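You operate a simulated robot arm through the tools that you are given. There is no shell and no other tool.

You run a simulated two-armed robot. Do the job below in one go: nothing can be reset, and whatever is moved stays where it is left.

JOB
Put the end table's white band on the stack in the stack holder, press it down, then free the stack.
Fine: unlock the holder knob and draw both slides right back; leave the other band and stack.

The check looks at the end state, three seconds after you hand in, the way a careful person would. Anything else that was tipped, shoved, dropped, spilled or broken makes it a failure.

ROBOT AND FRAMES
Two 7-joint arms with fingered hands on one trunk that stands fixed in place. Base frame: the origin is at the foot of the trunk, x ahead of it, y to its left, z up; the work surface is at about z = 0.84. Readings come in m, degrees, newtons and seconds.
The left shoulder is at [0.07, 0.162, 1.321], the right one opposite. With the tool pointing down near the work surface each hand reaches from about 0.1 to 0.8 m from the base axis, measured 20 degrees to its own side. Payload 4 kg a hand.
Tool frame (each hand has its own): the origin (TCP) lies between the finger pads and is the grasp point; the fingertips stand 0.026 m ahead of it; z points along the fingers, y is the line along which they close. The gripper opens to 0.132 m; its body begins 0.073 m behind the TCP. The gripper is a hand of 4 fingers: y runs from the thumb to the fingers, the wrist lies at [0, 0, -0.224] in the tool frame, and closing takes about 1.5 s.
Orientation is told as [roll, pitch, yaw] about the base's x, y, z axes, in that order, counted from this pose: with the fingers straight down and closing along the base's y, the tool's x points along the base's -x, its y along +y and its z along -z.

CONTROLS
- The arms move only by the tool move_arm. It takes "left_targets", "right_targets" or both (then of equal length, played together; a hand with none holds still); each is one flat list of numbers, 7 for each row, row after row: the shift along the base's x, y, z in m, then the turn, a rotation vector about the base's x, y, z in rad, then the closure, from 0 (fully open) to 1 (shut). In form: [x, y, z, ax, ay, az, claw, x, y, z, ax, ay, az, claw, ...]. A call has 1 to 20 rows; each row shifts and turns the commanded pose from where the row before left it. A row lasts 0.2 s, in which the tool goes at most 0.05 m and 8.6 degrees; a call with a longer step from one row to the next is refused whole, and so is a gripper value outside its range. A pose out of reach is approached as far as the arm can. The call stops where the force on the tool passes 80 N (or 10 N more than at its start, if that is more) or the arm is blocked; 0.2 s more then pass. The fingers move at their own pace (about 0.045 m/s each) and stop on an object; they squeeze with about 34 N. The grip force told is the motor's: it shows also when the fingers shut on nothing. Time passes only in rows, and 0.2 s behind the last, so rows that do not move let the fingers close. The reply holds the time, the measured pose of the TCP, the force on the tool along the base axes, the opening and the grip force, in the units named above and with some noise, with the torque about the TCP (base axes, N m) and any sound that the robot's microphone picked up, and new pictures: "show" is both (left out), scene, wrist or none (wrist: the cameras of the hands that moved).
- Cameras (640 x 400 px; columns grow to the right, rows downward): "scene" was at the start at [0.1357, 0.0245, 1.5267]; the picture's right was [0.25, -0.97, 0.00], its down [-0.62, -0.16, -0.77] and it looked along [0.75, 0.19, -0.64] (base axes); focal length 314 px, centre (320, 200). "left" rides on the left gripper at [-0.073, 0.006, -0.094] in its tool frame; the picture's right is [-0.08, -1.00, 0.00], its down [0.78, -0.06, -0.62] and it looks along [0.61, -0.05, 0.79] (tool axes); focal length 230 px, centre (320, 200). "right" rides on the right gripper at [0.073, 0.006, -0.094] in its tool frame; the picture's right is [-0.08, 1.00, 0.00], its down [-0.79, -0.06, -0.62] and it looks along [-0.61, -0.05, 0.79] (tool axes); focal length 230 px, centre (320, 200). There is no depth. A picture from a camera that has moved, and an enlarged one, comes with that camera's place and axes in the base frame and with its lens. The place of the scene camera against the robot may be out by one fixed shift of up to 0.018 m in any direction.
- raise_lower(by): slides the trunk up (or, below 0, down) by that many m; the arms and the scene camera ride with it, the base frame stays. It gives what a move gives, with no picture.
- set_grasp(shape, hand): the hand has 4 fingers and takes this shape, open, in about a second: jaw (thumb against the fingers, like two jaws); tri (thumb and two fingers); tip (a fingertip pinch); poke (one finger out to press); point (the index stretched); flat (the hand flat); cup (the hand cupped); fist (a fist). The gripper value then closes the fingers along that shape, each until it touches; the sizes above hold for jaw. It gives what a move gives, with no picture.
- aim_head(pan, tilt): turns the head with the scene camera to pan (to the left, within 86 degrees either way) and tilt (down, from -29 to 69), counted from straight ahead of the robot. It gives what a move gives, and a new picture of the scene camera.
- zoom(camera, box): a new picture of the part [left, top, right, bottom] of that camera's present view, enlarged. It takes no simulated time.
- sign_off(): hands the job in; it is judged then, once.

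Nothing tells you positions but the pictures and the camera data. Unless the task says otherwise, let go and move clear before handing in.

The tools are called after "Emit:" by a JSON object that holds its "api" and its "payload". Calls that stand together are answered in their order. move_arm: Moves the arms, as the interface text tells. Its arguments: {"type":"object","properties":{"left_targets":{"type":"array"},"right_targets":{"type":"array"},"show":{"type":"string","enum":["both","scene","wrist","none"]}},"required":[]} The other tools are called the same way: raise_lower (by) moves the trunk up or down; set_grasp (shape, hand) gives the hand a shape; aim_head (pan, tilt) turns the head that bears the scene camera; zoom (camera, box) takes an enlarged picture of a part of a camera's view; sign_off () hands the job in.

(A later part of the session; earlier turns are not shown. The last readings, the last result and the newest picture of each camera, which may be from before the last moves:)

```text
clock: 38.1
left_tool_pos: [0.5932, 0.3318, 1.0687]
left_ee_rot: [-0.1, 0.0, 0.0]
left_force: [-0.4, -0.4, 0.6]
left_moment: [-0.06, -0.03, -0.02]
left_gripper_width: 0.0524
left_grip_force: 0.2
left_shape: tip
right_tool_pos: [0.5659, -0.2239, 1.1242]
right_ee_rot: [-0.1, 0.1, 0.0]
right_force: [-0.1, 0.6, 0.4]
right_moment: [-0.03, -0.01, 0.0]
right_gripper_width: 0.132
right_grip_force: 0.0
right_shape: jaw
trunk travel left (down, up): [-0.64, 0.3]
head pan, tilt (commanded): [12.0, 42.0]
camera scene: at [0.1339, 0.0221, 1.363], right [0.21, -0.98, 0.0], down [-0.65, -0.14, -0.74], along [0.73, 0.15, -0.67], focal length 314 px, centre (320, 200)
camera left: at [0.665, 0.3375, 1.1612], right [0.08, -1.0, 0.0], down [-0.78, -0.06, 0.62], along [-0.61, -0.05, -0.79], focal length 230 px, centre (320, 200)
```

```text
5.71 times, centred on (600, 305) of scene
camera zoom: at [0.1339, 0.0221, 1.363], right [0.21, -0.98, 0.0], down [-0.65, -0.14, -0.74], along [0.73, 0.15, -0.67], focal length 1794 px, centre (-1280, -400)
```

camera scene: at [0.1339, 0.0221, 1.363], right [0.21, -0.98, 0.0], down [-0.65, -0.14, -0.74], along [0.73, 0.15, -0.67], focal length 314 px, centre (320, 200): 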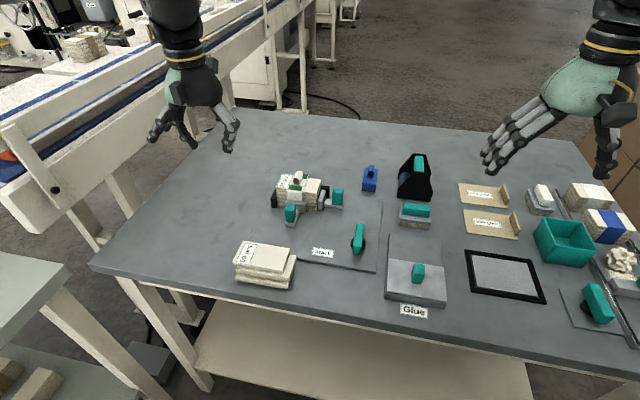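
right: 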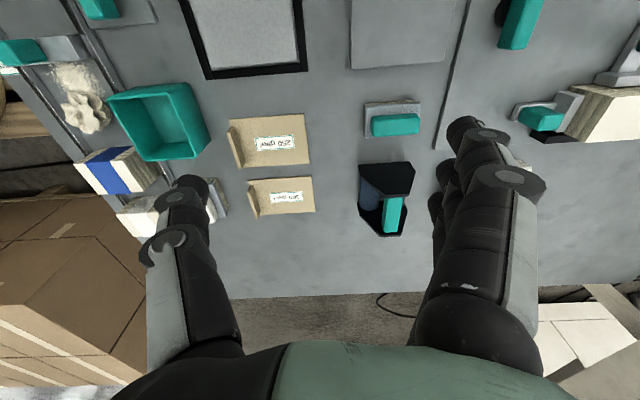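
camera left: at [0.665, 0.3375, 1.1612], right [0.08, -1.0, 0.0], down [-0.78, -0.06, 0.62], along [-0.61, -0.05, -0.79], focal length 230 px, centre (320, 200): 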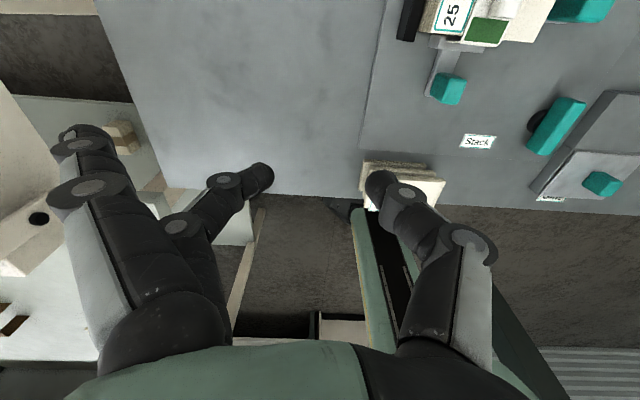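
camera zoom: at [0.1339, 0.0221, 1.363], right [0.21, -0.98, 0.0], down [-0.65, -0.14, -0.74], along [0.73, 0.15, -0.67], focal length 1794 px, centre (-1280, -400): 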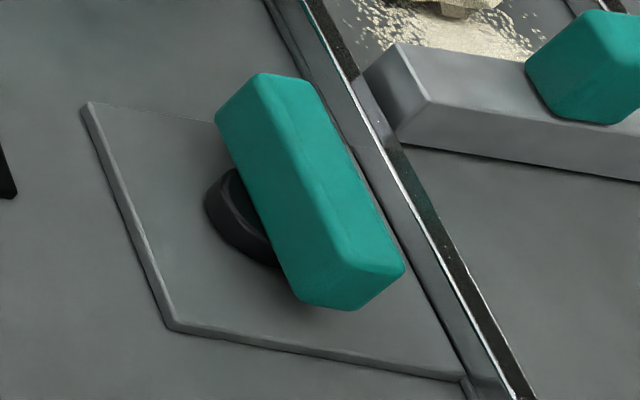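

The band looks well seated. Next is the knob: I'll bring the right hand over it and use its wrist camera to measure the bar.

Emit:
{"api": "move_arm", "payload": {"right_targets": [0, 0.036, -0.008, 0, 0, 0, 0.3, 0, 0.036, -0.008, 0, 0, 0, 0.3, 0, 0.036, -0.008, 0, 0, 0, 0.3, 0, 0.036, -0.008, 0, 0, 0, 0.3, 0, 0.036, -0.008, 0, 0, 0, 0.3, 0, 0.036, -0.008, 0, 0, 0, 0.3, 0, 0.036, -0.008, 0, 0, 0, 0.3], "show": "both"}}

Emit:
{"api": "zoom", "payload": {"camera": "right", "box": [240, 120, 400, 220]}}

```text
clock: 39.7
left_tool_pos: [0.5933, 0.333, 1.0679]
left_ee_rot: [-0.1, -0.1, 0.0]
left_force: [-0.4, 0.8, -0.7]
left_moment: [-0.05, 0.02, 0.02]
left_gripper_width: 0.0526
left_grip_force: 0.0
left_shape: tip
right_tool_pos: [0.5634, 0.0341, 1.0668]
right_ee_rot: [-0.1, 0.1, -0.1]
right_force: [-0.6, -0.3, 0.1]
right_moment: [-0.05, -0.02, -0.01]
right_gripper_width: 0.0929
right_grip_force: 0.0
right_shape: jaw
trunk travel left (down, up): [-0.64, 0.3]
head pan, tilt (commanded): [12.0, 42.0]
camera scene: at [0.1348, 0.0229, 1.3629], right [0.21, -0.98, 0.0], down [-0.65, -0.14, -0.74], along [0.73, 0.15, -0.67], focal length 314 px, centre (320, 200)
camera right: at [0.4916, 0.0401, 1.1609], right [0.08, 1.0, 0.0], down [0.79, -0.06, 0.62], along [0.61, -0.05, -0.79], focal length 230 px, centre (320, 200)
```

scene: 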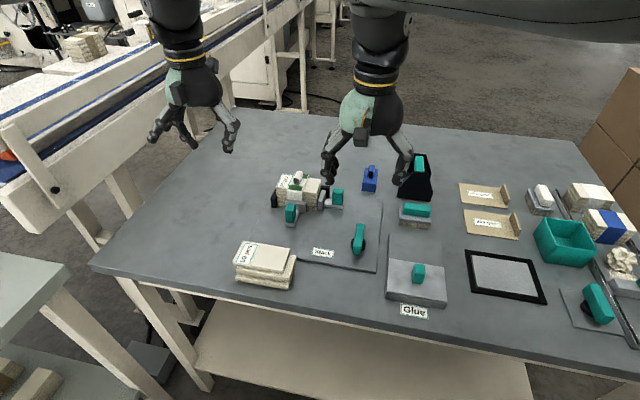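
right: 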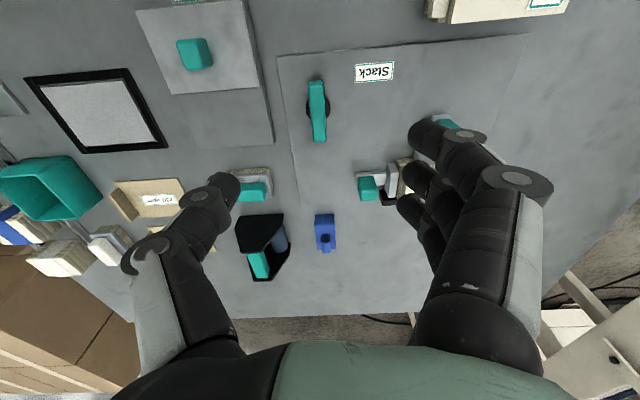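

```text
4.00 times, centred on (320, 170) of right
camera zoom: at [0.4916, 0.0401, 1.1609], right [0.08, 1.0, 0.0], down [0.79, -0.06, 0.62], along [0.61, -0.05, -0.79], focal length 920 px, centre (320, 320)
```

zoom: 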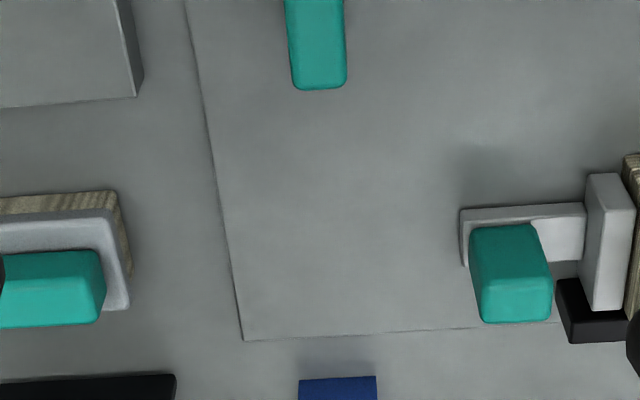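

The wrist camera shows the knob just behind the hand. I'll zoom in on it.

Emit:
{"api": "zoom", "payload": {"camera": "right", "box": [280, 65, 360, 155]}}

Emit:
{"api": "zoom", "payload": {"camera": "scene", "box": [335, 215, 385, 265]}}

```text
4.44 times, centred on (320, 110) of right
camera zoom: at [0.4916, 0.0401, 1.1609], right [0.08, 1.0, 0.0], down [0.79, -0.06, 0.62], along [0.61, -0.05, -0.79], focal length 1022 px, centre (320, 600)
```

zoom: 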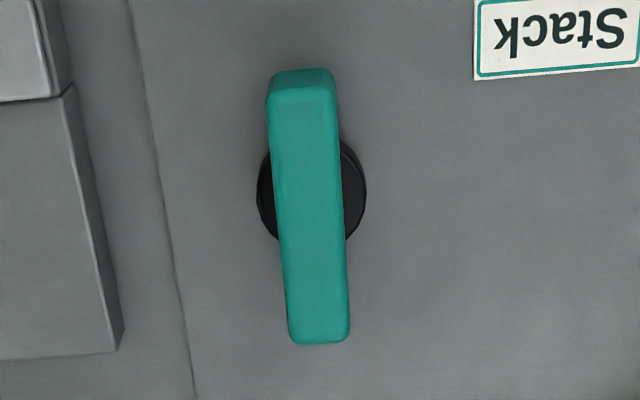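

```text
8.00 times, centred on (360, 240) of scene
camera zoom: at [0.1348, 0.0229, 1.3629], right [0.21, -0.98, 0.0], down [-0.65, -0.14, -0.74], along [0.73, 0.15, -0.67], focal length 2512 px, centre (0, -120)
```

zoom: 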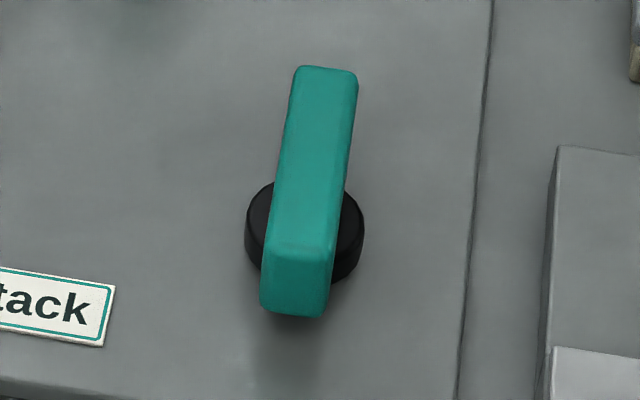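

The knob bar spans about x 0.548–0.613, centred at (0.581, 0.030), with its top at z≈0.881. I'll lower the right hand to just above it with the jaw partly closed.

Emit:
{"api": "move_arm", "payload": {"right_targets": [0.006, -0.0015, -0.03, 0, 0, 0, 0.62, 0.006, -0.0015, -0.03, 0, 0, 0, 0.62, 0.0055, -0.001, -0.03, 0, 0, 0, 0.62, 0, 0, -0.02, 0, 0, 0, 0.62, 0, 0, -0.015, 0, 0, 0, 0.62, 0, 0, 0, 0, 0, 0, 0.62], "show": "both"}}

Emit:
{"api": "zoom", "payload": {"camera": "right", "box": [220, 80, 420, 220]}}

Emit:
{"api": "zoom", "payload": {"camera": "scene", "box": [310, 180, 410, 260]}}

```text
clock: 41.1
left_tool_pos: [0.5923, 0.3308, 1.0695]
left_ee_rot: [0.0, -0.1, 0.0]
left_force: [0.0, 0.3, -1.0]
left_moment: [-0.04, 0.02, 0.02]
left_gripper_width: 0.0522
left_grip_force: 0.1
left_shape: tip
right_tool_pos: [0.5837, 0.0233, 0.9446]
right_ee_rot: [0.1, 0.0, 0.0]
right_force: [0.3, 0.0, 0.0]
right_moment: [-0.05, -0.01, -0.01]
right_gripper_width: 0.0506
right_grip_force: 0.1
right_shape: jaw
trunk travel left (down, up): [-0.64, 0.3]
head pan, tilt (commanded): [12.0, 42.0]
camera scene: at [0.1345, 0.0207, 1.3629], right [0.21, -0.98, 0.0], down [-0.65, -0.14, -0.74], along [0.73, 0.15, -0.67], focal length 314 px, centre (320, 200)
camera right: at [0.512, 0.0295, 1.0377], right [0.08, 1.0, 0.0], down [0.79, -0.06, 0.62], along [0.61, -0.05, -0.79], focal length 230 px, centre (320, 200)
```

scene: 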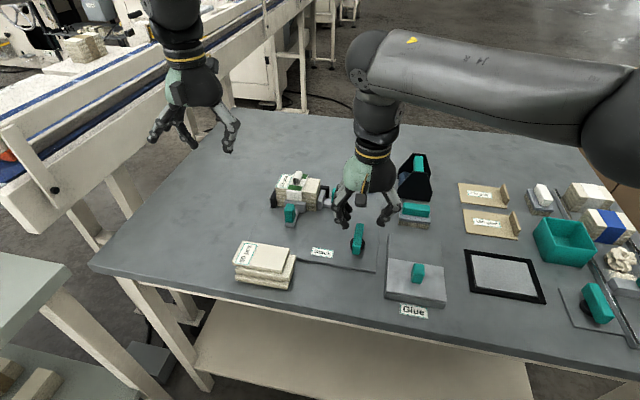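
right: 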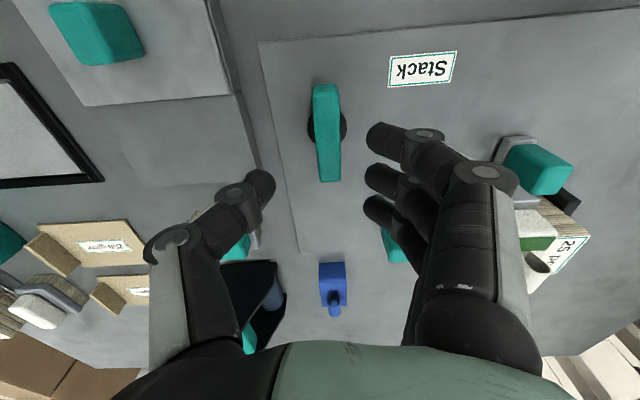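

```text
2.86 times, centred on (320, 150) of right
camera zoom: at [0.512, 0.0295, 1.0377], right [0.08, 1.0, 0.0], down [0.79, -0.06, 0.62], along [0.61, -0.05, -0.79], focal length 657 px, centre (320, 343)
```

zoom: 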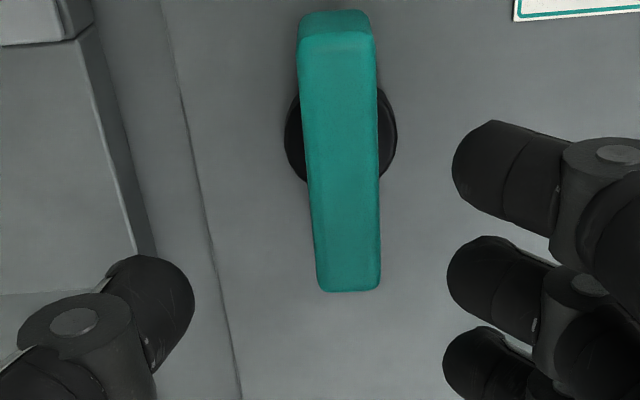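

```text
5.00 times, centred on (360, 220) of scene
camera zoom: at [0.1345, 0.0207, 1.3629], right [0.21, -0.98, 0.0], down [-0.65, -0.14, -0.74], along [0.73, 0.15, -0.67], focal length 1570 px, centre (120, 100)
```

zoom: 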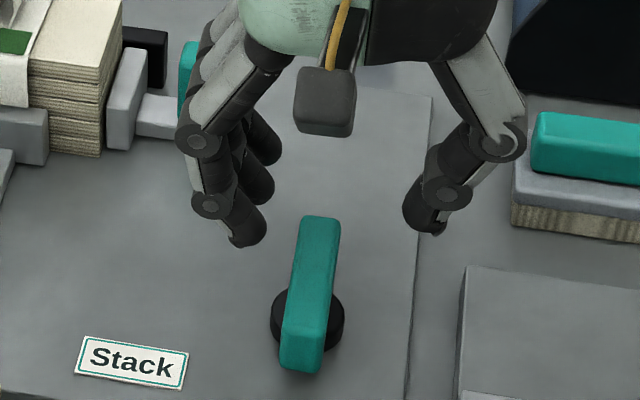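

The bar is centred at (0.5815, 0.030), so the hand needs to shift about 6 mm in +y. I'll correct that and lower around the bar.

Emit:
{"api": "move_arm", "payload": {"right_targets": [-0.002, 0.0065, 0, 0, 0, 0, 0.62, 0, 0, -0.013, 0, 0, 0, 0.62, 0, 0, -0.013, 0, 0, 0, 0.62, 0, 0, -0.013, 0, 0, 0, 0.62, 0, 0, -0.012, 0, 0, 0, 0.62, 0, 0, 0, 0, 0, 0, 0.62], "show": "wrist"}}

Emit:
{"api": "zoom", "payload": {"camera": "right", "box": [220, 80, 420, 220]}}

Emit:
{"api": "zoom", "payload": {"camera": "scene", "box": [310, 180, 410, 260]}}

```text
clock: 42.5
left_tool_pos: [0.5935, 0.3303, 1.0684]
left_ee_rot: [0.2, 0.0, 0.0]
left_force: [0.5, -0.8, 0.2]
left_moment: [-0.01, 0.01, -0.02]
left_gripper_width: 0.052
left_grip_force: 0.0
left_shape: tip
right_tool_pos: [0.5812, 0.0293, 0.8931]
right_ee_rot: [0.0, 0.0, -0.2]
right_force: [0.4, 0.1, 0.4]
right_moment: [0.03, -0.03, 0.0]
right_gripper_width: 0.0508
right_grip_force: 0.1
right_shape: jaw
trunk travel left (down, up): [-0.64, 0.3]
head pan, tilt (commanded): [12.0, 42.0]
camera right: at [0.5087, 0.0355, 0.9858], right [0.08, 1.0, 0.0], down [0.78, -0.06, 0.62], along [0.61, -0.05, -0.79], focal length 230 px, centre (320, 200)
```

right: 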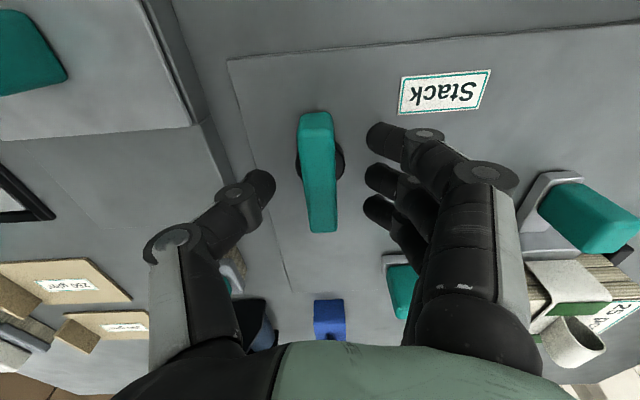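

```text
2.86 times, centred on (320, 150) of right
camera zoom: at [0.5087, 0.0355, 0.9858], right [0.08, 1.0, 0.0], down [0.78, -0.06, 0.62], along [0.61, -0.05, -0.79], focal length 657 px, centre (320, 343)
```

zoom: 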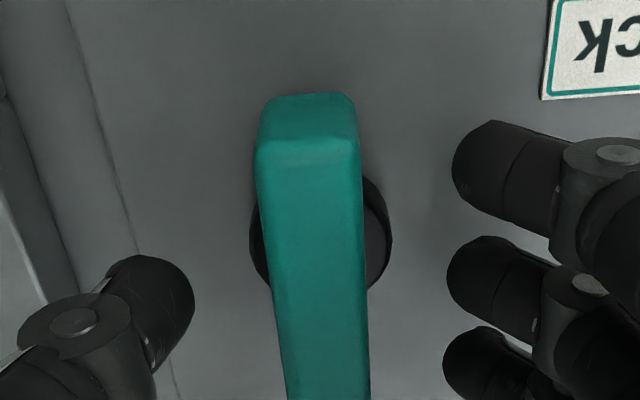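

```text
5.00 times, centred on (360, 220) of scene
camera zoom: at [0.1344, 0.0209, 1.363], right [0.21, -0.98, 0.0], down [-0.65, -0.14, -0.74], along [0.73, 0.15, -0.67], focal length 1570 px, centre (120, 100)
```

zoom: 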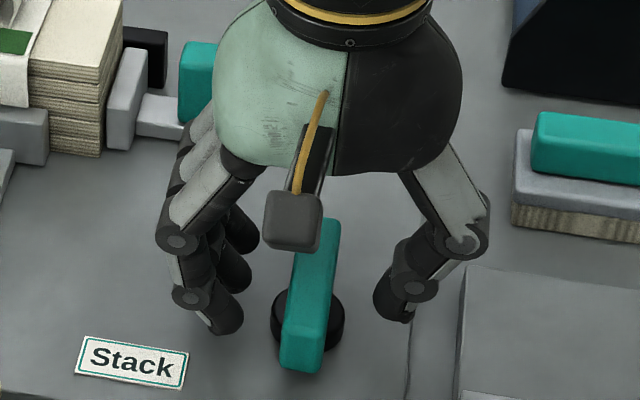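

The jaw straddles the bar evenly. I'll close it on the bar.

Emit:
{"api": "move_arm", "payload": {"right_targets": [0, 0, 0, 0, 0, 0, 0.8, 0, 0, 0, 0, 0, 0, 1, 0, 0, 0, 0, 0, 0, 1, 0, 0, 0, 0, 0, 0, 1, 0, 0, 0, 0, 0, 0, 1, 0, 0, 0, 0, 0, 0, 1], "show": "wrist"}}

Emit:
{"api": "zoom", "payload": {"camera": "scene", "box": [310, 180, 410, 260]}}

```text
clock: 43.9
left_tool_pos: [0.5935, 0.3309, 1.0683]
left_ee_rot: [0.0, 0.0, 0.0]
left_force: [-0.3, 0.2, -0.5]
left_moment: [0.02, 0.01, -0.01]
left_gripper_width: 0.0521
left_grip_force: 0.0
left_shape: tip
right_tool_pos: [0.5815, 0.0297, 0.8919]
right_ee_rot: [0.0, 0.1, 0.0]
right_force: [-1.0, 0.1, -2.5]
right_moment: [0.06, -0.02, 0.0]
right_gripper_width: 0.0126
right_grip_force: 34.2
right_shape: jaw
trunk travel left (down, up): [-0.64, 0.3]
head pan, tilt (commanded): [12.0, 42.0]
camera right: at [0.5089, 0.0355, 0.9857], right [0.08, 1.0, 0.0], down [0.79, -0.06, 0.62], along [0.61, -0.05, -0.79], focal length 230 px, centre (320, 200)
```

right: 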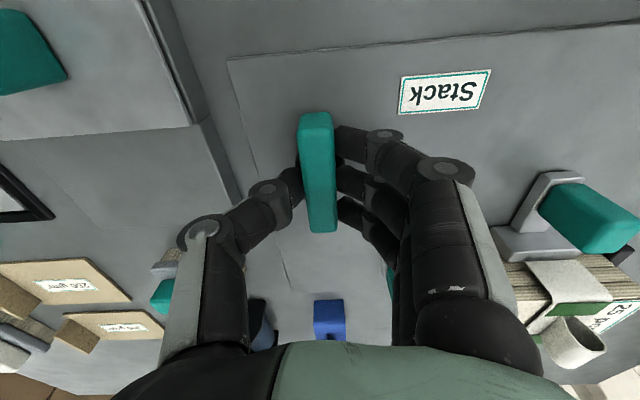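

```text
5.00 times, centred on (360, 220) of scene
camera zoom: at [0.1349, 0.0208, 1.3629], right [0.21, -0.98, 0.0], down [-0.65, -0.14, -0.74], along [0.73, 0.15, -0.67], focal length 1570 px, centre (120, 100)
```

zoom: 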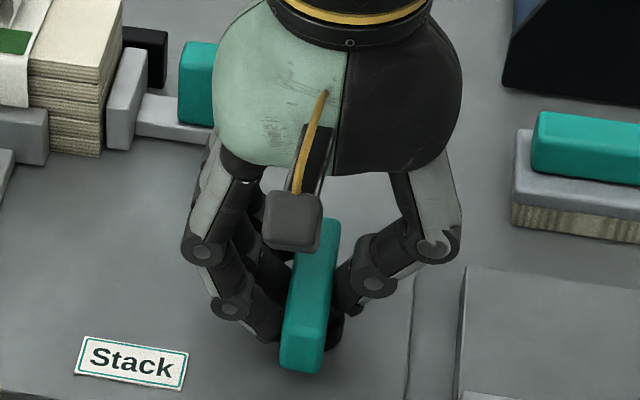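

The bar is gripped. I'll try a small counter-clockwise turn first and watch the torque.

Emit:
{"api": "move_arm", "payload": {"right_targets": [0, 0, 0, 0, 0, 0.07, 1, 0, 0, 0, 0, 0, 0.07, 1, 0, 0, 0, 0, 0, 0, 1], "show": "wrist"}}

```text
clock: 44.7
left_tool_pos: [0.5936, 0.3303, 1.0673]
left_ee_rot: [0.0, -0.1, 0.1]
left_force: [-0.6, 0.1, -0.1]
left_moment: [-0.01, 0.01, 0.0]
left_gripper_width: 0.0523
left_grip_force: 0.0
left_shape: tip
right_tool_pos: [0.5801, 0.0306, 0.8925]
right_ee_rot: [0.0, 0.0, 8.1]
right_force: [-0.3, 1.2, 1.4]
right_moment: [0.1, 0.12, -0.68]
right_gripper_width: 0.0127
right_grip_force: 34.0
right_shape: jaw
trunk travel left (down, up): [-0.64, 0.3]
head pan, tilt (commanded): [12.0, 42.0]
camera right: at [0.5089, 0.0254, 0.9855], right [-0.06, 1.0, 0.0], down [0.79, 0.05, 0.62], along [0.62, 0.04, -0.79], focal length 230 px, centre (320, 200)
```

right: 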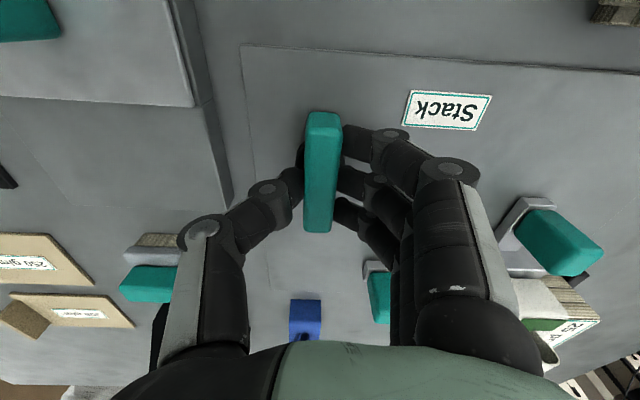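

Counter-clockwise meets about 0.7 N·m and the bar slips in the grip, so it seems to be against a stop. I'll turn back and try clockwise.

Emit:
{"api": "move_arm", "payload": {"right_targets": [0, 0, 0, 0, 0, -0.07, 1, 0, 0, 0, 0, 0, -0.07, 1, 0, 0, 0, 0, 0, -0.07, 1, 0, 0, 0, 0, 0, -0.07, 1, 0, 0, 0, 0, 0, 0, 1], "show": "wrist"}}

Emit:
{"api": "zoom", "payload": {"camera": "scene", "box": [310, 180, 410, 260]}}

```text
clock: 45.9
left_tool_pos: [0.5936, 0.3319, 1.0698]
left_ee_rot: [0.0, 0.0, 0.0]
left_force: [-0.2, -0.4, 0.0]
left_moment: [0.01, 0.04, 0.01]
left_gripper_width: 0.0522
left_grip_force: 0.0
left_shape: tip
right_tool_pos: [0.5812, 0.0299, 0.8912]
right_ee_rot: [0.0, 0.0, -8.1]
right_force: [-5.2, -1.0, 2.3]
right_moment: [0.02, 0.07, -0.02]
right_gripper_width: 0.013
right_grip_force: 34.0
right_shape: jaw
trunk travel left (down, up): [-0.64, 0.3]
head pan, tilt (commanded): [12.0, 42.0]
camera right: at [0.5105, 0.0458, 0.9854], right [0.22, 0.98, 0.0], down [0.77, -0.17, 0.62], along [0.6, -0.13, -0.79], focal length 230 px, centre (320, 200)
```

right: 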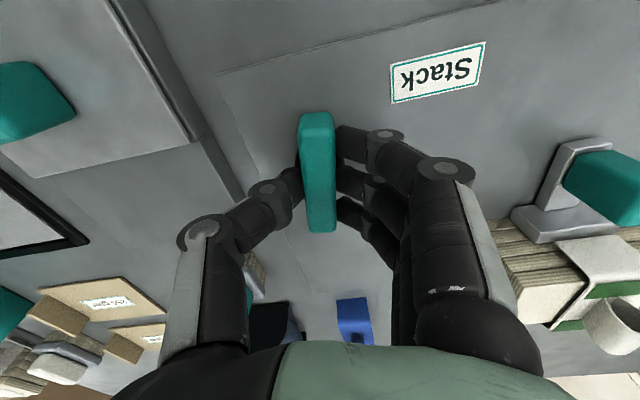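

```text
5.00 times, centred on (360, 220) of scene
camera zoom: at [0.1335, 0.0205, 1.363], right [0.21, -0.98, 0.0], down [-0.65, -0.14, -0.74], along [0.73, 0.15, -0.67], focal length 1570 px, centre (120, 100)
```

zoom: 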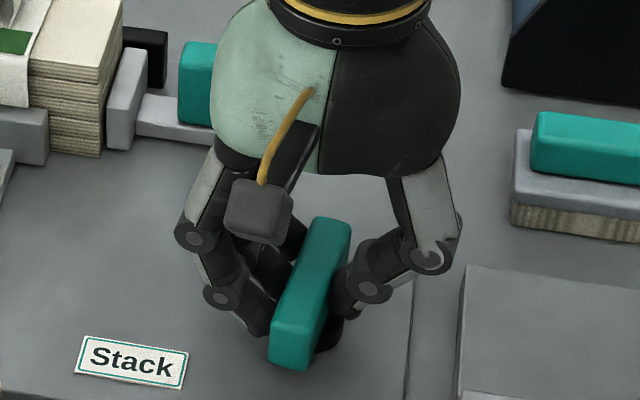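

Clockwise is free and the bar follows the hand. I'll carry on turning clockwise.

Emit:
{"api": "move_arm", "payload": {"right_targets": [0, 0, 0, 0, 0, -0.12, 1, 0, 0, 0, 0, 0, -0.12, 1, 0, 0, 0, 0, 0, -0.12, 1, 0, 0, 0, 0, 0, -0.12, 1, 0, 0, 0, 0, 0, -0.12, 1, 0, 0, 0, 0, 0, 0, 1], "show": "both"}}

```text
clock: 47.3
left_tool_pos: [0.5927, 0.3303, 1.0697]
left_ee_rot: [0.0, 0.0, 0.1]
left_force: [-0.2, -0.3, 0.2]
left_moment: [-0.03, 0.01, -0.01]
left_gripper_width: 0.0522
left_grip_force: 0.1
left_shape: tip
right_tool_pos: [0.5802, 0.0299, 0.8912]
right_ee_rot: [0.0, 0.1, -42.6]
right_force: [-6.7, -2.0, -0.2]
right_moment: [0.01, 0.07, -0.01]
right_gripper_width: 0.0124
right_grip_force: 34.1
right_shape: jaw
trunk travel left (down, up): [-0.64, 0.3]
head pan, tilt (commanded): [12.0, 42.0]
camera scene: at [0.1337, 0.0204, 1.363], right [0.21, -0.98, 0.0], down [-0.65, -0.14, -0.74], along [0.73, 0.15, -0.67], focal length 314 px, centre (320, 200)
camera right: at [0.532, 0.0831, 0.9855], right [0.73, 0.68, 0.0], down [0.54, -0.58, 0.62], along [0.42, -0.45, -0.79], focal length 230 px, centre (320, 200)
```

scene: 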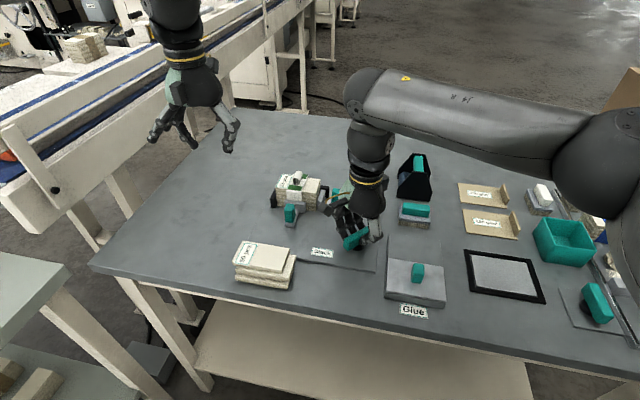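
right: 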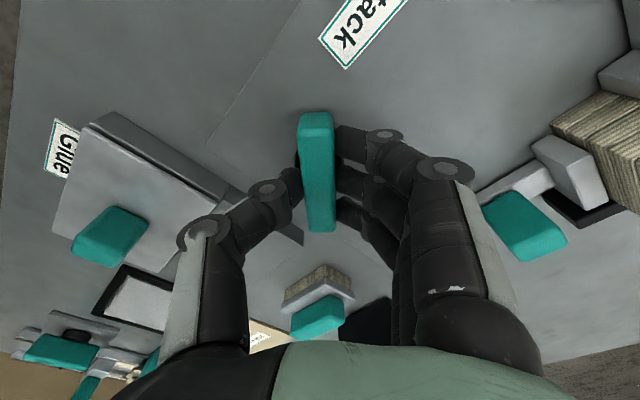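

The knob is at about −43° and still turning freely. Continuing.

Emit:
{"api": "move_arm", "payload": {"right_targets": [0, 0, 0, 0, 0, -0.12, 1, 0, 0, 0, 0, 0, -0.12, 1, 0, 0, 0, 0, 0, -0.12, 1, 0, 0, 0, 0, 0, -0.12, 1, 0, 0, 0, 0, 0, -0.12, 1, 0, 0, 0, 0, 0, 0, 1], "show": "both"}}

```text
clock: 48.7
left_tool_pos: [0.5917, 0.3308, 1.0683]
left_ee_rot: [0.0, -0.1, 0.0]
left_force: [0.9, -0.5, 0.0]
left_moment: [-0.03, 0.01, -0.01]
left_gripper_width: 0.0522
left_grip_force: 0.0
left_shape: tip
right_tool_pos: [0.5803, 0.0288, 0.8921]
right_ee_rot: [0.0, 0.1, -76.9]
right_force: [-7.2, -0.7, -0.6]
right_moment: [0.0, 0.1, 0.06]
right_gripper_width: 0.0125
right_grip_force: 33.9
right_shape: jaw
trunk travel left (down, up): [-0.64, 0.3]
head pan, tilt (commanded): [12.0, 42.0]
camera scene: at [0.1335, 0.0205, 1.3631], right [0.21, -0.98, 0.0], down [-0.65, -0.14, -0.74], along [0.73, 0.15, -0.67], focal length 314 px, centre (320, 200)
camera right: at [0.5708, 0.1016, 0.9856], right [0.99, 0.15, 0.0], down [0.12, -0.78, 0.62], along [0.09, -0.61, -0.79], focal length 230 px, centre (320, 200)
```

scene: 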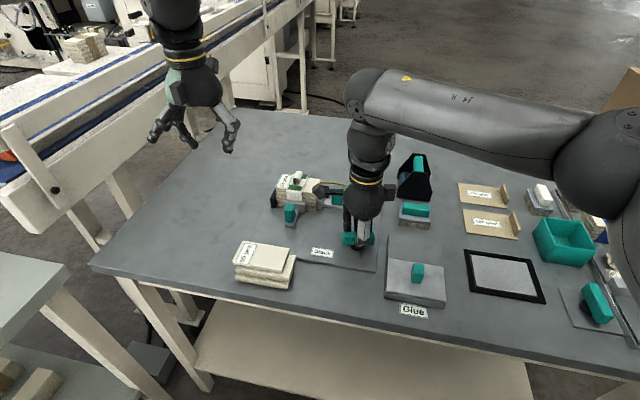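
right: 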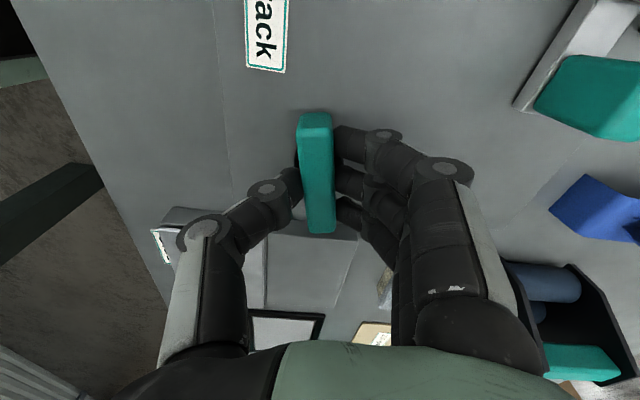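

Now at −77° and still free. I'll continue gently to about −90° and watch for the stop.

Emit:
{"api": "move_arm", "payload": {"right_targets": [0, 0, 0, 0, 0, -0.06, 1, 0, 0, 0, 0, 0, -0.06, 1, 0, 0, 0, 0, 0, -0.06, 1, 0, 0, 0, 0, 0, -0.06, 1, 0, 0, 0, 0, 0, 0, 1], "show": "wrist"}}

```text
clock: 49.9
left_tool_pos: [0.5936, 0.3306, 1.0688]
left_ee_rot: [0.1, -0.1, 0.0]
left_force: [-0.4, -0.4, 0.0]
left_moment: [-0.01, -0.02, -0.03]
left_gripper_width: 0.0523
left_grip_force: 0.0
left_shape: tip
right_tool_pos: [0.5816, 0.0293, 0.892]
right_ee_rot: [0.2, 0.0, -90.7]
right_force: [-8.1, -1.0, 2.3]
right_moment: [-0.03, 0.14, 0.11]
right_gripper_width: 0.0124
right_grip_force: 34.3
right_shape: jaw
trunk travel left (down, up): [-0.64, 0.3]
head pan, tilt (commanded): [12.0, 42.0]
camera right: at [0.5885, 0.102, 0.9855], right [1.0, -0.09, 0.0], down [-0.07, -0.78, 0.62], along [-0.05, -0.61, -0.79], focal length 230 px, centre (320, 200)
```

right: 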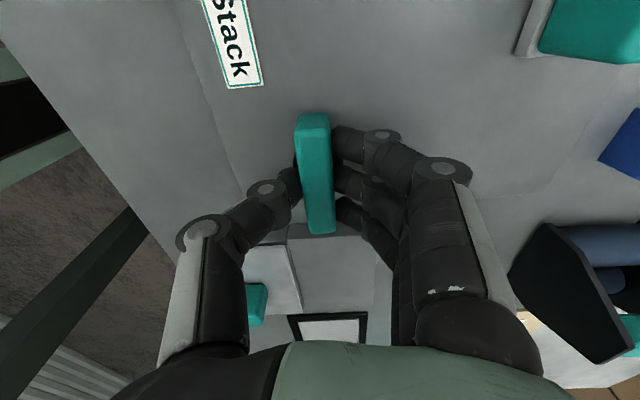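

The bar is at about −90° with little resistance. I'll turn a little further to find out whether that is the stop.

Emit:
{"api": "move_arm", "payload": {"right_targets": [0, 0, 0, 0, 0, -0.05, 1, 0, 0, 0, 0, 0, -0.05, 1, 0, 0, 0, 0, 0, 0, 1], "show": "wrist"}}

```text
clock: 50.7
left_tool_pos: [0.5924, 0.3308, 1.0697]
left_ee_rot: [0.0, -0.1, 0.1]
left_force: [0.0, 0.5, 0.1]
left_moment: [0.01, -0.01, 0.0]
left_gripper_width: 0.0521
left_grip_force: 0.0
left_shape: tip
right_tool_pos: [0.5806, 0.0294, 0.8917]
right_ee_rot: [0.1, -0.1, -96.3]
right_force: [-7.2, -0.3, 2.2]
right_moment: [-0.1, 0.14, 0.59]
right_gripper_width: 0.0125
right_grip_force: 34.1
right_shape: jaw
trunk travel left (down, up): [-0.64, 0.3]
head pan, tilt (commanded): [12.0, 42.0]
camera right: at [0.5957, 0.1008, 0.9855], right [0.98, -0.19, 0.0], down [-0.15, -0.77, 0.62], along [-0.11, -0.61, -0.79], focal length 230 px, centre (320, 200)
```

right: 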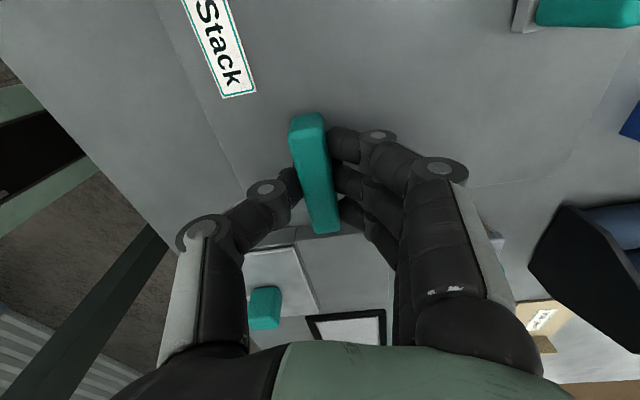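

Torque rises to about 0.6 N·m at −90°, so that is the far stop and the knob is unlocked. I'll open the jaw and lift straight off.

Emit:
{"api": "move_arm", "payload": {"right_targets": [0, 0, 0, 0, 0, 0.02, 0.9, 0, 0, 0, 0, 0, 0, 0.75, 0, 0, 0, 0, 0, 0, 0.6, 0, 0, 0, 0, 0, 0, 0.6, 0, 0, 0.02, 0, 0, 0, 0.6, 0, 0, 0.03, 0, 0, 0, 0.6, 0, 0, 0.03, 0, 0, 0, 0.6, 0, 0, 0.03, 0, 0, 0, 0.6], "show": "both"}}

Emit:
{"api": "zoom", "payload": {"camera": "right", "box": [220, 60, 420, 200]}}

```text
clock: 52.5
left_tool_pos: [0.5938, 0.3317, 1.0677]
left_ee_rot: [0.0, 0.0, 0.0]
left_force: [0.7, -0.6, -0.1]
left_moment: [0.02, 0.0, -0.01]
left_gripper_width: 0.0521
left_grip_force: 0.1
left_shape: tip
right_tool_pos: [0.5788, 0.029, 1.0028]
right_ee_rot: [0.0, 0.0, -95.2]
right_force: [0.2, 0.1, -0.3]
right_moment: [0.01, -0.02, 0.01]
right_gripper_width: 0.0521
right_grip_force: 0.0
right_shape: jaw
trunk travel left (down, up): [-0.64, 0.3]
head pan, tilt (commanded): [12.0, 42.0]
camera scene: at [0.1335, 0.0212, 1.363], right [0.21, -0.98, 0.0], down [-0.65, -0.14, -0.74], along [0.73, 0.15, -0.67], focal length 314 px, centre (320, 200)
camera right: at [0.5922, 0.1013, 1.0964], right [0.99, -0.17, 0.0], down [-0.13, -0.78, 0.62], along [-0.1, -0.61, -0.79], focal length 230 px, centre (320, 200)
```

scene: 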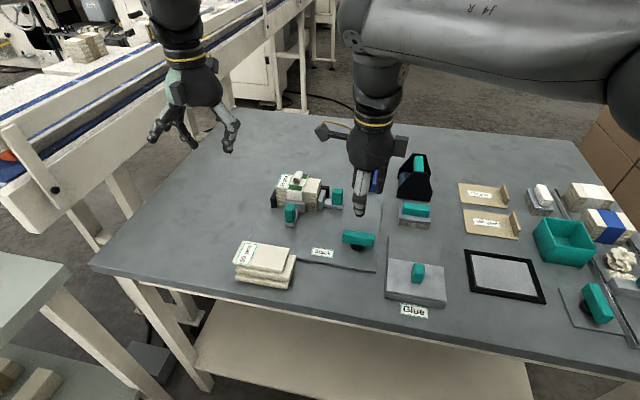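
right: 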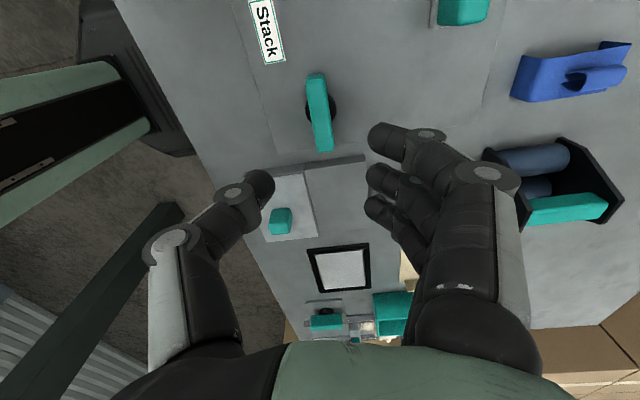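

```text
2.86 times, centred on (320, 130) of right
camera zoom: at [0.5922, 0.1013, 1.0964], right [0.99, -0.17, 0.0], down [-0.13, -0.78, 0.62], along [-0.1, -0.61, -0.79], focal length 657 px, centre (320, 400)
```

zoom: 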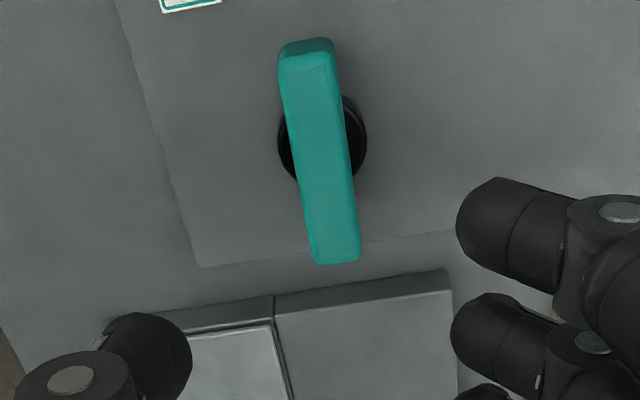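

The knob is now turned across, along y, at its far stop. Next are the slides; I'll raise the trunk back up so the arms reach better with the tools pointing straight down.

Emit:
{"api": "raise_lower", "payload": {"by": 0.14}}

Emit:
{"api": "move_arm", "payload": {"right_targets": [0.02, 0.011, -0.02, 0, 0, 0.03, 0.6, 0.02, 0.011, -0.02, 0, 0, 0.03, 0.6, 0.02, 0.011, -0.02, 0, 0, 0.03, 0.6, 0.02, 0.011, -0.02, 0, 0, 0, 0.6, 0.02, 0.011, -0.02, 0, 0, 0, 0.6, 0.01, 0.01, -0.02, 0, 0, 0, 0.6, 0, 0, 0, 0, 0, 0, 0.6], "show": "both"}}

Emit:
{"api": "zoom", "payload": {"camera": "right", "box": [220, 60, 420, 200]}}

```text
clock: 54.2
left_tool_pos: [0.5938, 0.3306, 1.2091]
left_ee_rot: [0.0, 0.0, 0.0]
left_force: [0.2, 0.8, 0.3]
left_moment: [0.02, 0.01, 0.0]
left_gripper_width: 0.0522
left_grip_force: 0.1
left_shape: tip
right_tool_pos: [0.58, 0.0293, 1.1424]
right_ee_rot: [0.0, 0.0, -95.2]
right_force: [-0.3, -0.2, -0.3]
right_moment: [0.05, 0.0, -0.01]
right_gripper_width: 0.0523
right_grip_force: 0.0
right_shape: jaw
trunk travel left (down, up): [-0.78, 0.16]
head pan, tilt (commanded): [12.0, 42.0]
```

```text
clock: 55.8
left_tool_pos: [0.5922, 0.33, 1.209]
left_ee_rot: [0.0, 0.1, 0.0]
left_force: [1.1, -0.3, 0.1]
left_moment: [0.01, 0.03, -0.01]
left_gripper_width: 0.0525
left_grip_force: 0.0
left_shape: tip
right_tool_pos: [0.6577, 0.0697, 1.0214]
right_ee_rot: [0.1, 0.2, -90.0]
right_force: [0.3, -0.5, -0.7]
right_moment: [0.01, 0.0, 0.01]
right_gripper_width: 0.0525
right_grip_force: 0.0
right_shape: jaw
right hand out of reach, approached as far as the arm can: row 4, 5, 6
trunk travel left (down, up): [-0.78, 0.16]
head pan, tilt (commanded): [12.0, 42.0]
camera scene: at [0.1343, 0.0203, 1.503], right [0.21, -0.98, 0.0], down [-0.65, -0.14, -0.74], along [0.73, 0.15, -0.67], focal length 314 px, centre (320, 200)
camera right: at [0.6636, 0.1418, 1.1158], right [1.0, -0.08, 0.0], down [-0.06, -0.79, 0.61], along [-0.05, -0.61, -0.79], focal length 230 px, centre (320, 200)
```

scene: 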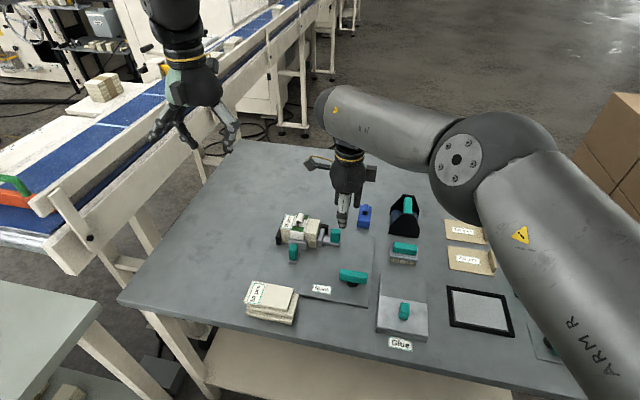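
right: 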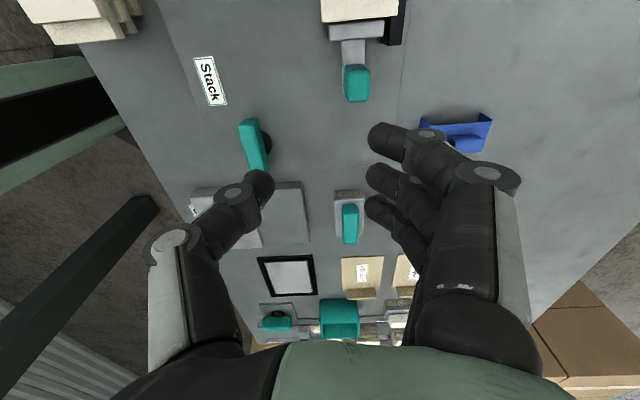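

```text
2.86 times, centred on (320, 130) of right
camera zoom: at [0.6636, 0.1418, 1.1158], right [1.0, -0.08, 0.0], down [-0.06, -0.79, 0.61], along [-0.05, -0.61, -0.79], focal length 657 px, centre (320, 400)
```

zoom: 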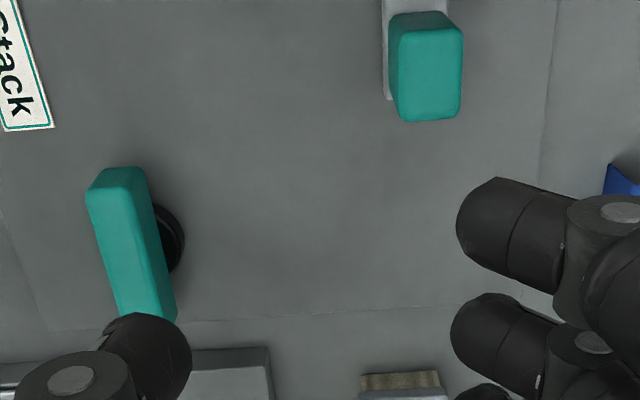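

The right arm can't reach the right slide with its tool vertical, so I'll use the left arm for it. I'll back the right hand away and see what the left hand's "poke" shape looks like.

Emit:
{"api": "move_arm", "payload": {"right_targets": [-0.03, -0.03, 0.02, 0, 0, 0.1, 0.3, -0.03, -0.04, 0.01, 0, 0, 0.14, 0.3, -0.02, -0.04, 0, 0, 0, 0.14, 0.3, -0.02, -0.045, 0, 0, 0, 0.14, 0.3, 0, -0.045, 0, 0, 0, 0.14, 0.3, 0, -0.045, 0, 0, 0, 0.14, 0.3, 0, -0.045, 0, 0, 0, 0.14, 0.3, 0, -0.02, 0, 0, 0, 0.14, 0.3, 0, 0, 0, 0, 0, 0.14, 0.3, 0, 0, 0, 0, 0, 0.14, 0.3, 0, 0, 0, 0, 0, 0.14, 0.3, 0, 0, 0, 0, 0, 0.14, 0.3], "show": "none"}}

Emit:
{"api": "set_grasp", "payload": {"shape": "poke", "hand": "left"}}

Emit:
{"api": "aim_head", "payload": {"pan": 14, "tilt": 42}}

Emit:
{"api": "zoom", "payload": {"camera": "left", "box": [0, 0, 640, 400]}}

Emit:
{"api": "zoom", "payload": {"camera": "scene", "box": [120, 40, 280, 160]}}

```text
refused: row 2 steps farther than a row can; nothing moved
```

```text
clock: 56.7
left_tool_pos: [0.5935, 0.3312, 1.2085]
left_ee_rot: [0.0, 0.1, -0.1]
left_force: [0.0, 0.4, 0.3]
left_moment: [-0.04, 0.0, -0.01]
left_gripper_width: 0.0
left_grip_force: 0.1
left_shape: poke
right_tool_pos: [0.6574, 0.0691, 1.0217]
right_ee_rot: [0.1, 0.2, -90.0]
right_force: [-0.4, 0.1, 0.4]
right_moment: [0.0, 0.01, -0.01]
right_gripper_width: 0.0522
right_grip_force: 0.1
right_shape: jaw
trunk travel left (down, up): [-0.78, 0.16]
head pan, tilt (commanded): [12.0, 42.0]
```

```text
clock: 57.3
left_tool_pos: [0.5935, 0.3306, 1.2084]
left_ee_rot: [0.0, 0.0, 0.0]
left_force: [-0.4, 0.9, -0.1]
left_moment: [0.0, -0.02, -0.01]
left_gripper_width: 0.0
left_grip_force: 0.2
left_shape: poke
right_tool_pos: [0.6567, 0.0695, 1.022]
right_ee_rot: [0.0, 0.1, -89.9]
right_force: [0.0, 0.1, -0.8]
right_moment: [0.02, 0.01, -0.03]
right_gripper_width: 0.0524
right_grip_force: 0.0
right_shape: jaw
trunk travel left (down, up): [-0.78, 0.16]
head pan, tilt (commanded): [14.0, 42.0]
camera scene: at [0.1341, 0.0236, 1.5029], right [0.24, -0.97, 0.0], down [-0.65, -0.16, -0.74], along [0.72, 0.18, -0.67], focal length 314 px, centre (320, 200)
```

scene: 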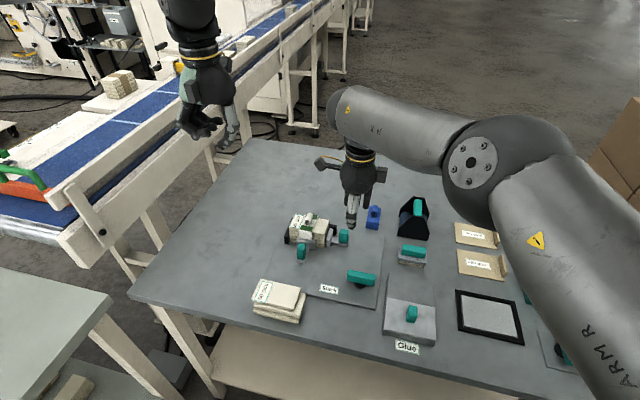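

```text
1.00 times, centred on (320, 200) of left (not enlarged: the box is as wide or as high as the picture)
camera zoom: at [0.6659, 0.336, 1.3009], right [0.08, -1.0, 0.0], down [-0.78, -0.06, 0.62], along [-0.61, -0.05, -0.79], focal length 230 px, centre (320, 200)
```

zoom: 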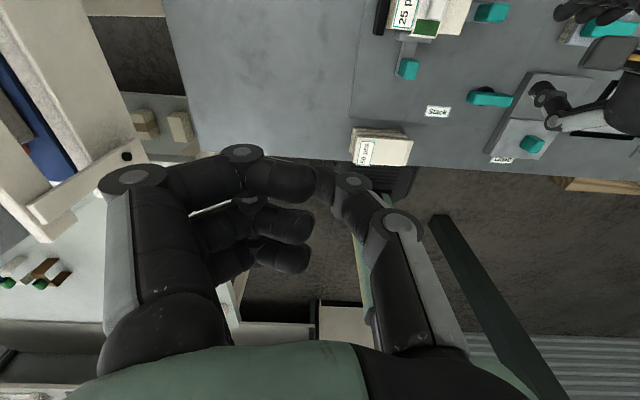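

```text
3.33 times, centred on (200, 100) of scene
camera zoom: at [0.1341, 0.0236, 1.5029], right [0.24, -0.97, 0.0], down [-0.65, -0.16, -0.74], along [0.72, 0.18, -0.67], focal length 1046 px, centre (720, 533)
```

zoom: 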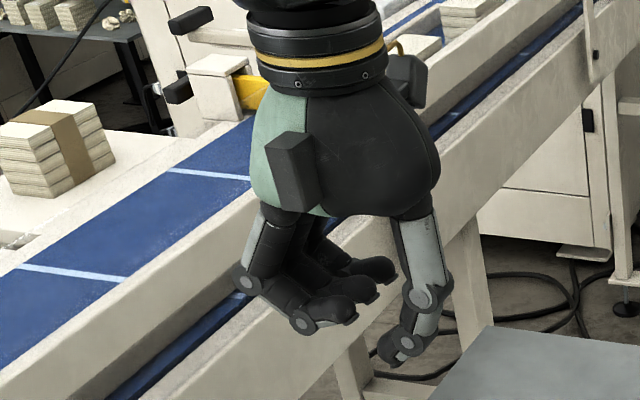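

"Poke" uses the thumb with the fingers curled, which is too bulky beside the stack. I'll use the left hand in jaw shape, turned 90°, to grip the right slide's handle from its x sides. First the right hand moves out of the way.

Emit:
{"api": "move_arm", "payload": {"right_targets": [-0.01, -0.03, 0.03, 0, 0, 0.1, 0.3, -0.015, -0.04, 0.02, 0, 0, 0.14, 0.3, -0.015, -0.04, 0.02, 0, 0, 0.14, 0.3, -0.015, -0.042, 0.01, 0, 0, 0.14, 0.3, -0.015, -0.042, 0.01, 0, 0, 0.14, 0.3, -0.015, -0.042, 0.01, 0, 0, 0.14, 0.3, -0.015, -0.042, 0.01, 0, 0, 0.14, 0.3, 0, -0.042, 0.01, 0, 0, 0.14, 0.3, 0, 0, 0.02, 0, 0, 0.14, 0.3, 0, 0, 0.02, 0, 0, 0.14, 0.3, 0, 0, 0.02, 0, 0, 0.14, 0.3, 0, 0, 0.02, 0, 0, 0.07, 0.3], "show": "none"}}

Emit:
{"api": "set_grasp", "payload": {"shape": "jaw", "hand": "left"}}

```text
clock: 59.9
left_tool_pos: [0.5934, 0.3308, 1.2086]
left_ee_rot: [-0.1, 0.0, 0.0]
left_force: [-0.7, 0.2, 0.1]
left_moment: [-0.02, 0.0, -0.01]
left_gripper_width: 0.0
left_grip_force: 0.0
left_shape: poke
right_tool_pos: [0.5541, -0.2495, 1.2222]
right_ee_rot: [-0.1, 0.0, 0.0]
right_force: [-0.1, 0.3, 0.4]
right_moment: [0.0, 0.0, -0.01]
right_gripper_width: 0.0918
right_grip_force: 0.1
right_shape: jaw
trunk travel left (down, up): [-0.78, 0.16]
head pan, tilt (commanded): [14.0, 42.0]
```

```text
clock: 60.8
left_tool_pos: [0.5944, 0.3309, 1.209]
left_ee_rot: [0.0, 0.0, 0.0]
left_force: [0.7, 1.3, -0.6]
left_moment: [0.0, 0.03, -0.02]
left_gripper_width: 0.1318
left_grip_force: 0.0
left_shape: jaw
right_tool_pos: [0.5548, -0.2509, 1.222]
right_ee_rot: [0.0, 0.0, -0.1]
right_force: [0.3, 0.1, 0.1]
right_moment: [0.02, -0.01, -0.03]
right_gripper_width: 0.0922
right_grip_force: 0.1
right_shape: jaw
trunk travel left (down, up): [-0.78, 0.16]
head pan, tilt (commanded): [14.0, 42.0]
```

Right hand is parked. The front slide is within easy reach of the left arm, so I'll do it first with the tip pinch, closing across the handle's y sides and pulling toward the robot.

Emit:
{"api": "set_grasp", "payload": {"shape": "tip", "hand": "left"}}

Emit:
{"api": "move_arm", "payload": {"left_targets": [0.003, -0.02, -0.035, 0, 0, 0, 0.55, 0.003, -0.02, -0.035, 0, 0, 0, 0.55, 0.003, -0.02, -0.035, 0, 0, 0, 0.55, 0.003, -0.02, -0.035, 0, 0, 0, 0.55, 0.003, -0.02, -0.035, 0, 0, 0, 0.55, 0.003, -0.02, -0.03, 0, 0, 0, 0.55, 0.003, -0.018, 0, 0, 0, 0, 0.55, 0, 0, 0, 0, 0, 0, 0.55], "show": "both"}}

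Emit:
{"api": "zoom", "payload": {"camera": "left", "box": [220, 60, 420, 200]}}

```text
clock: 61.7
left_tool_pos: [0.5931, 0.3302, 1.2083]
left_ee_rot: [0.0, 0.0, -0.1]
left_force: [-0.4, -0.2, 0.1]
left_moment: [0.0, 0.01, 0.0]
left_gripper_width: 0.132
left_grip_force: 0.1
left_shape: tip
right_tool_pos: [0.5551, -0.2503, 1.2214]
right_ee_rot: [0.0, -0.1, -0.1]
right_force: [0.5, -0.4, 0.4]
right_moment: [0.0, 0.02, 0.03]
right_gripper_width: 0.0921
right_grip_force: 0.0
right_shape: jaw
trunk travel left (down, up): [-0.78, 0.16]
head pan, tilt (commanded): [14.0, 42.0]
```

```text
clock: 63.5
left_tool_pos: [0.615, 0.1908, 1.0037]
left_ee_rot: [0.1, 0.0, 0.0]
left_force: [0.5, 0.5, -0.6]
left_moment: [-0.01, -0.02, 0.01]
left_gripper_width: 0.0602
left_grip_force: 0.0
left_shape: tip
right_tool_pos: [0.5551, -0.2508, 1.2221]
right_ee_rot: [0.0, 0.0, -0.1]
right_force: [0.0, -0.5, -0.3]
right_moment: [-0.02, 0.0, 0.01]
right_gripper_width: 0.0919
right_grip_force: 0.1
right_shape: jaw
trunk travel left (down, up): [-0.78, 0.16]
head pan, tilt (commanded): [14.0, 42.0]
camera scene: at [0.1339, 0.0239, 1.5029], right [0.24, -0.97, 0.0], down [-0.65, -0.16, -0.74], along [0.72, 0.18, -0.67], focal length 314 px, centre (320, 200)
camera left: at [0.6866, 0.1971, 1.0961], right [0.08, -1.0, 0.0], down [-0.78, -0.06, 0.62], along [-0.61, -0.05, -0.79], focal length 230 px, centre (320, 200)
```

scene: 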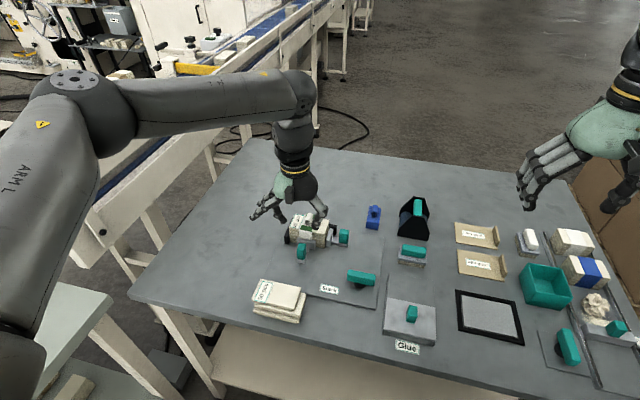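
left: 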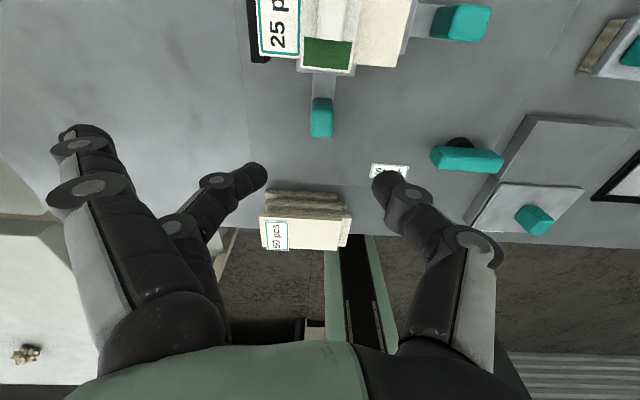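

```text
2.86 times, centred on (320, 130) of left
camera zoom: at [0.6866, 0.1971, 1.0961], right [0.08, -1.0, 0.0], down [-0.78, -0.06, 0.62], along [-0.61, -0.05, -0.79], focal length 657 px, centre (320, 400)
```

zoom: 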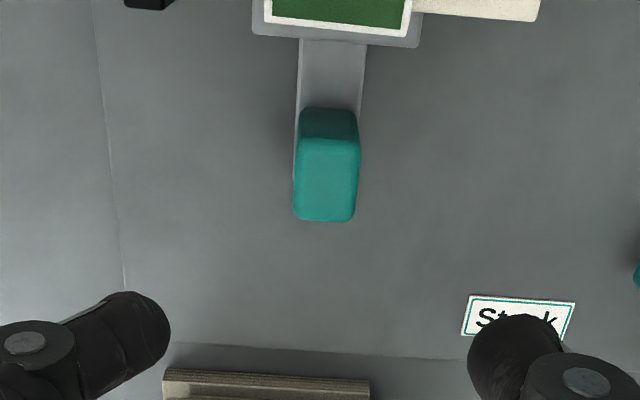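

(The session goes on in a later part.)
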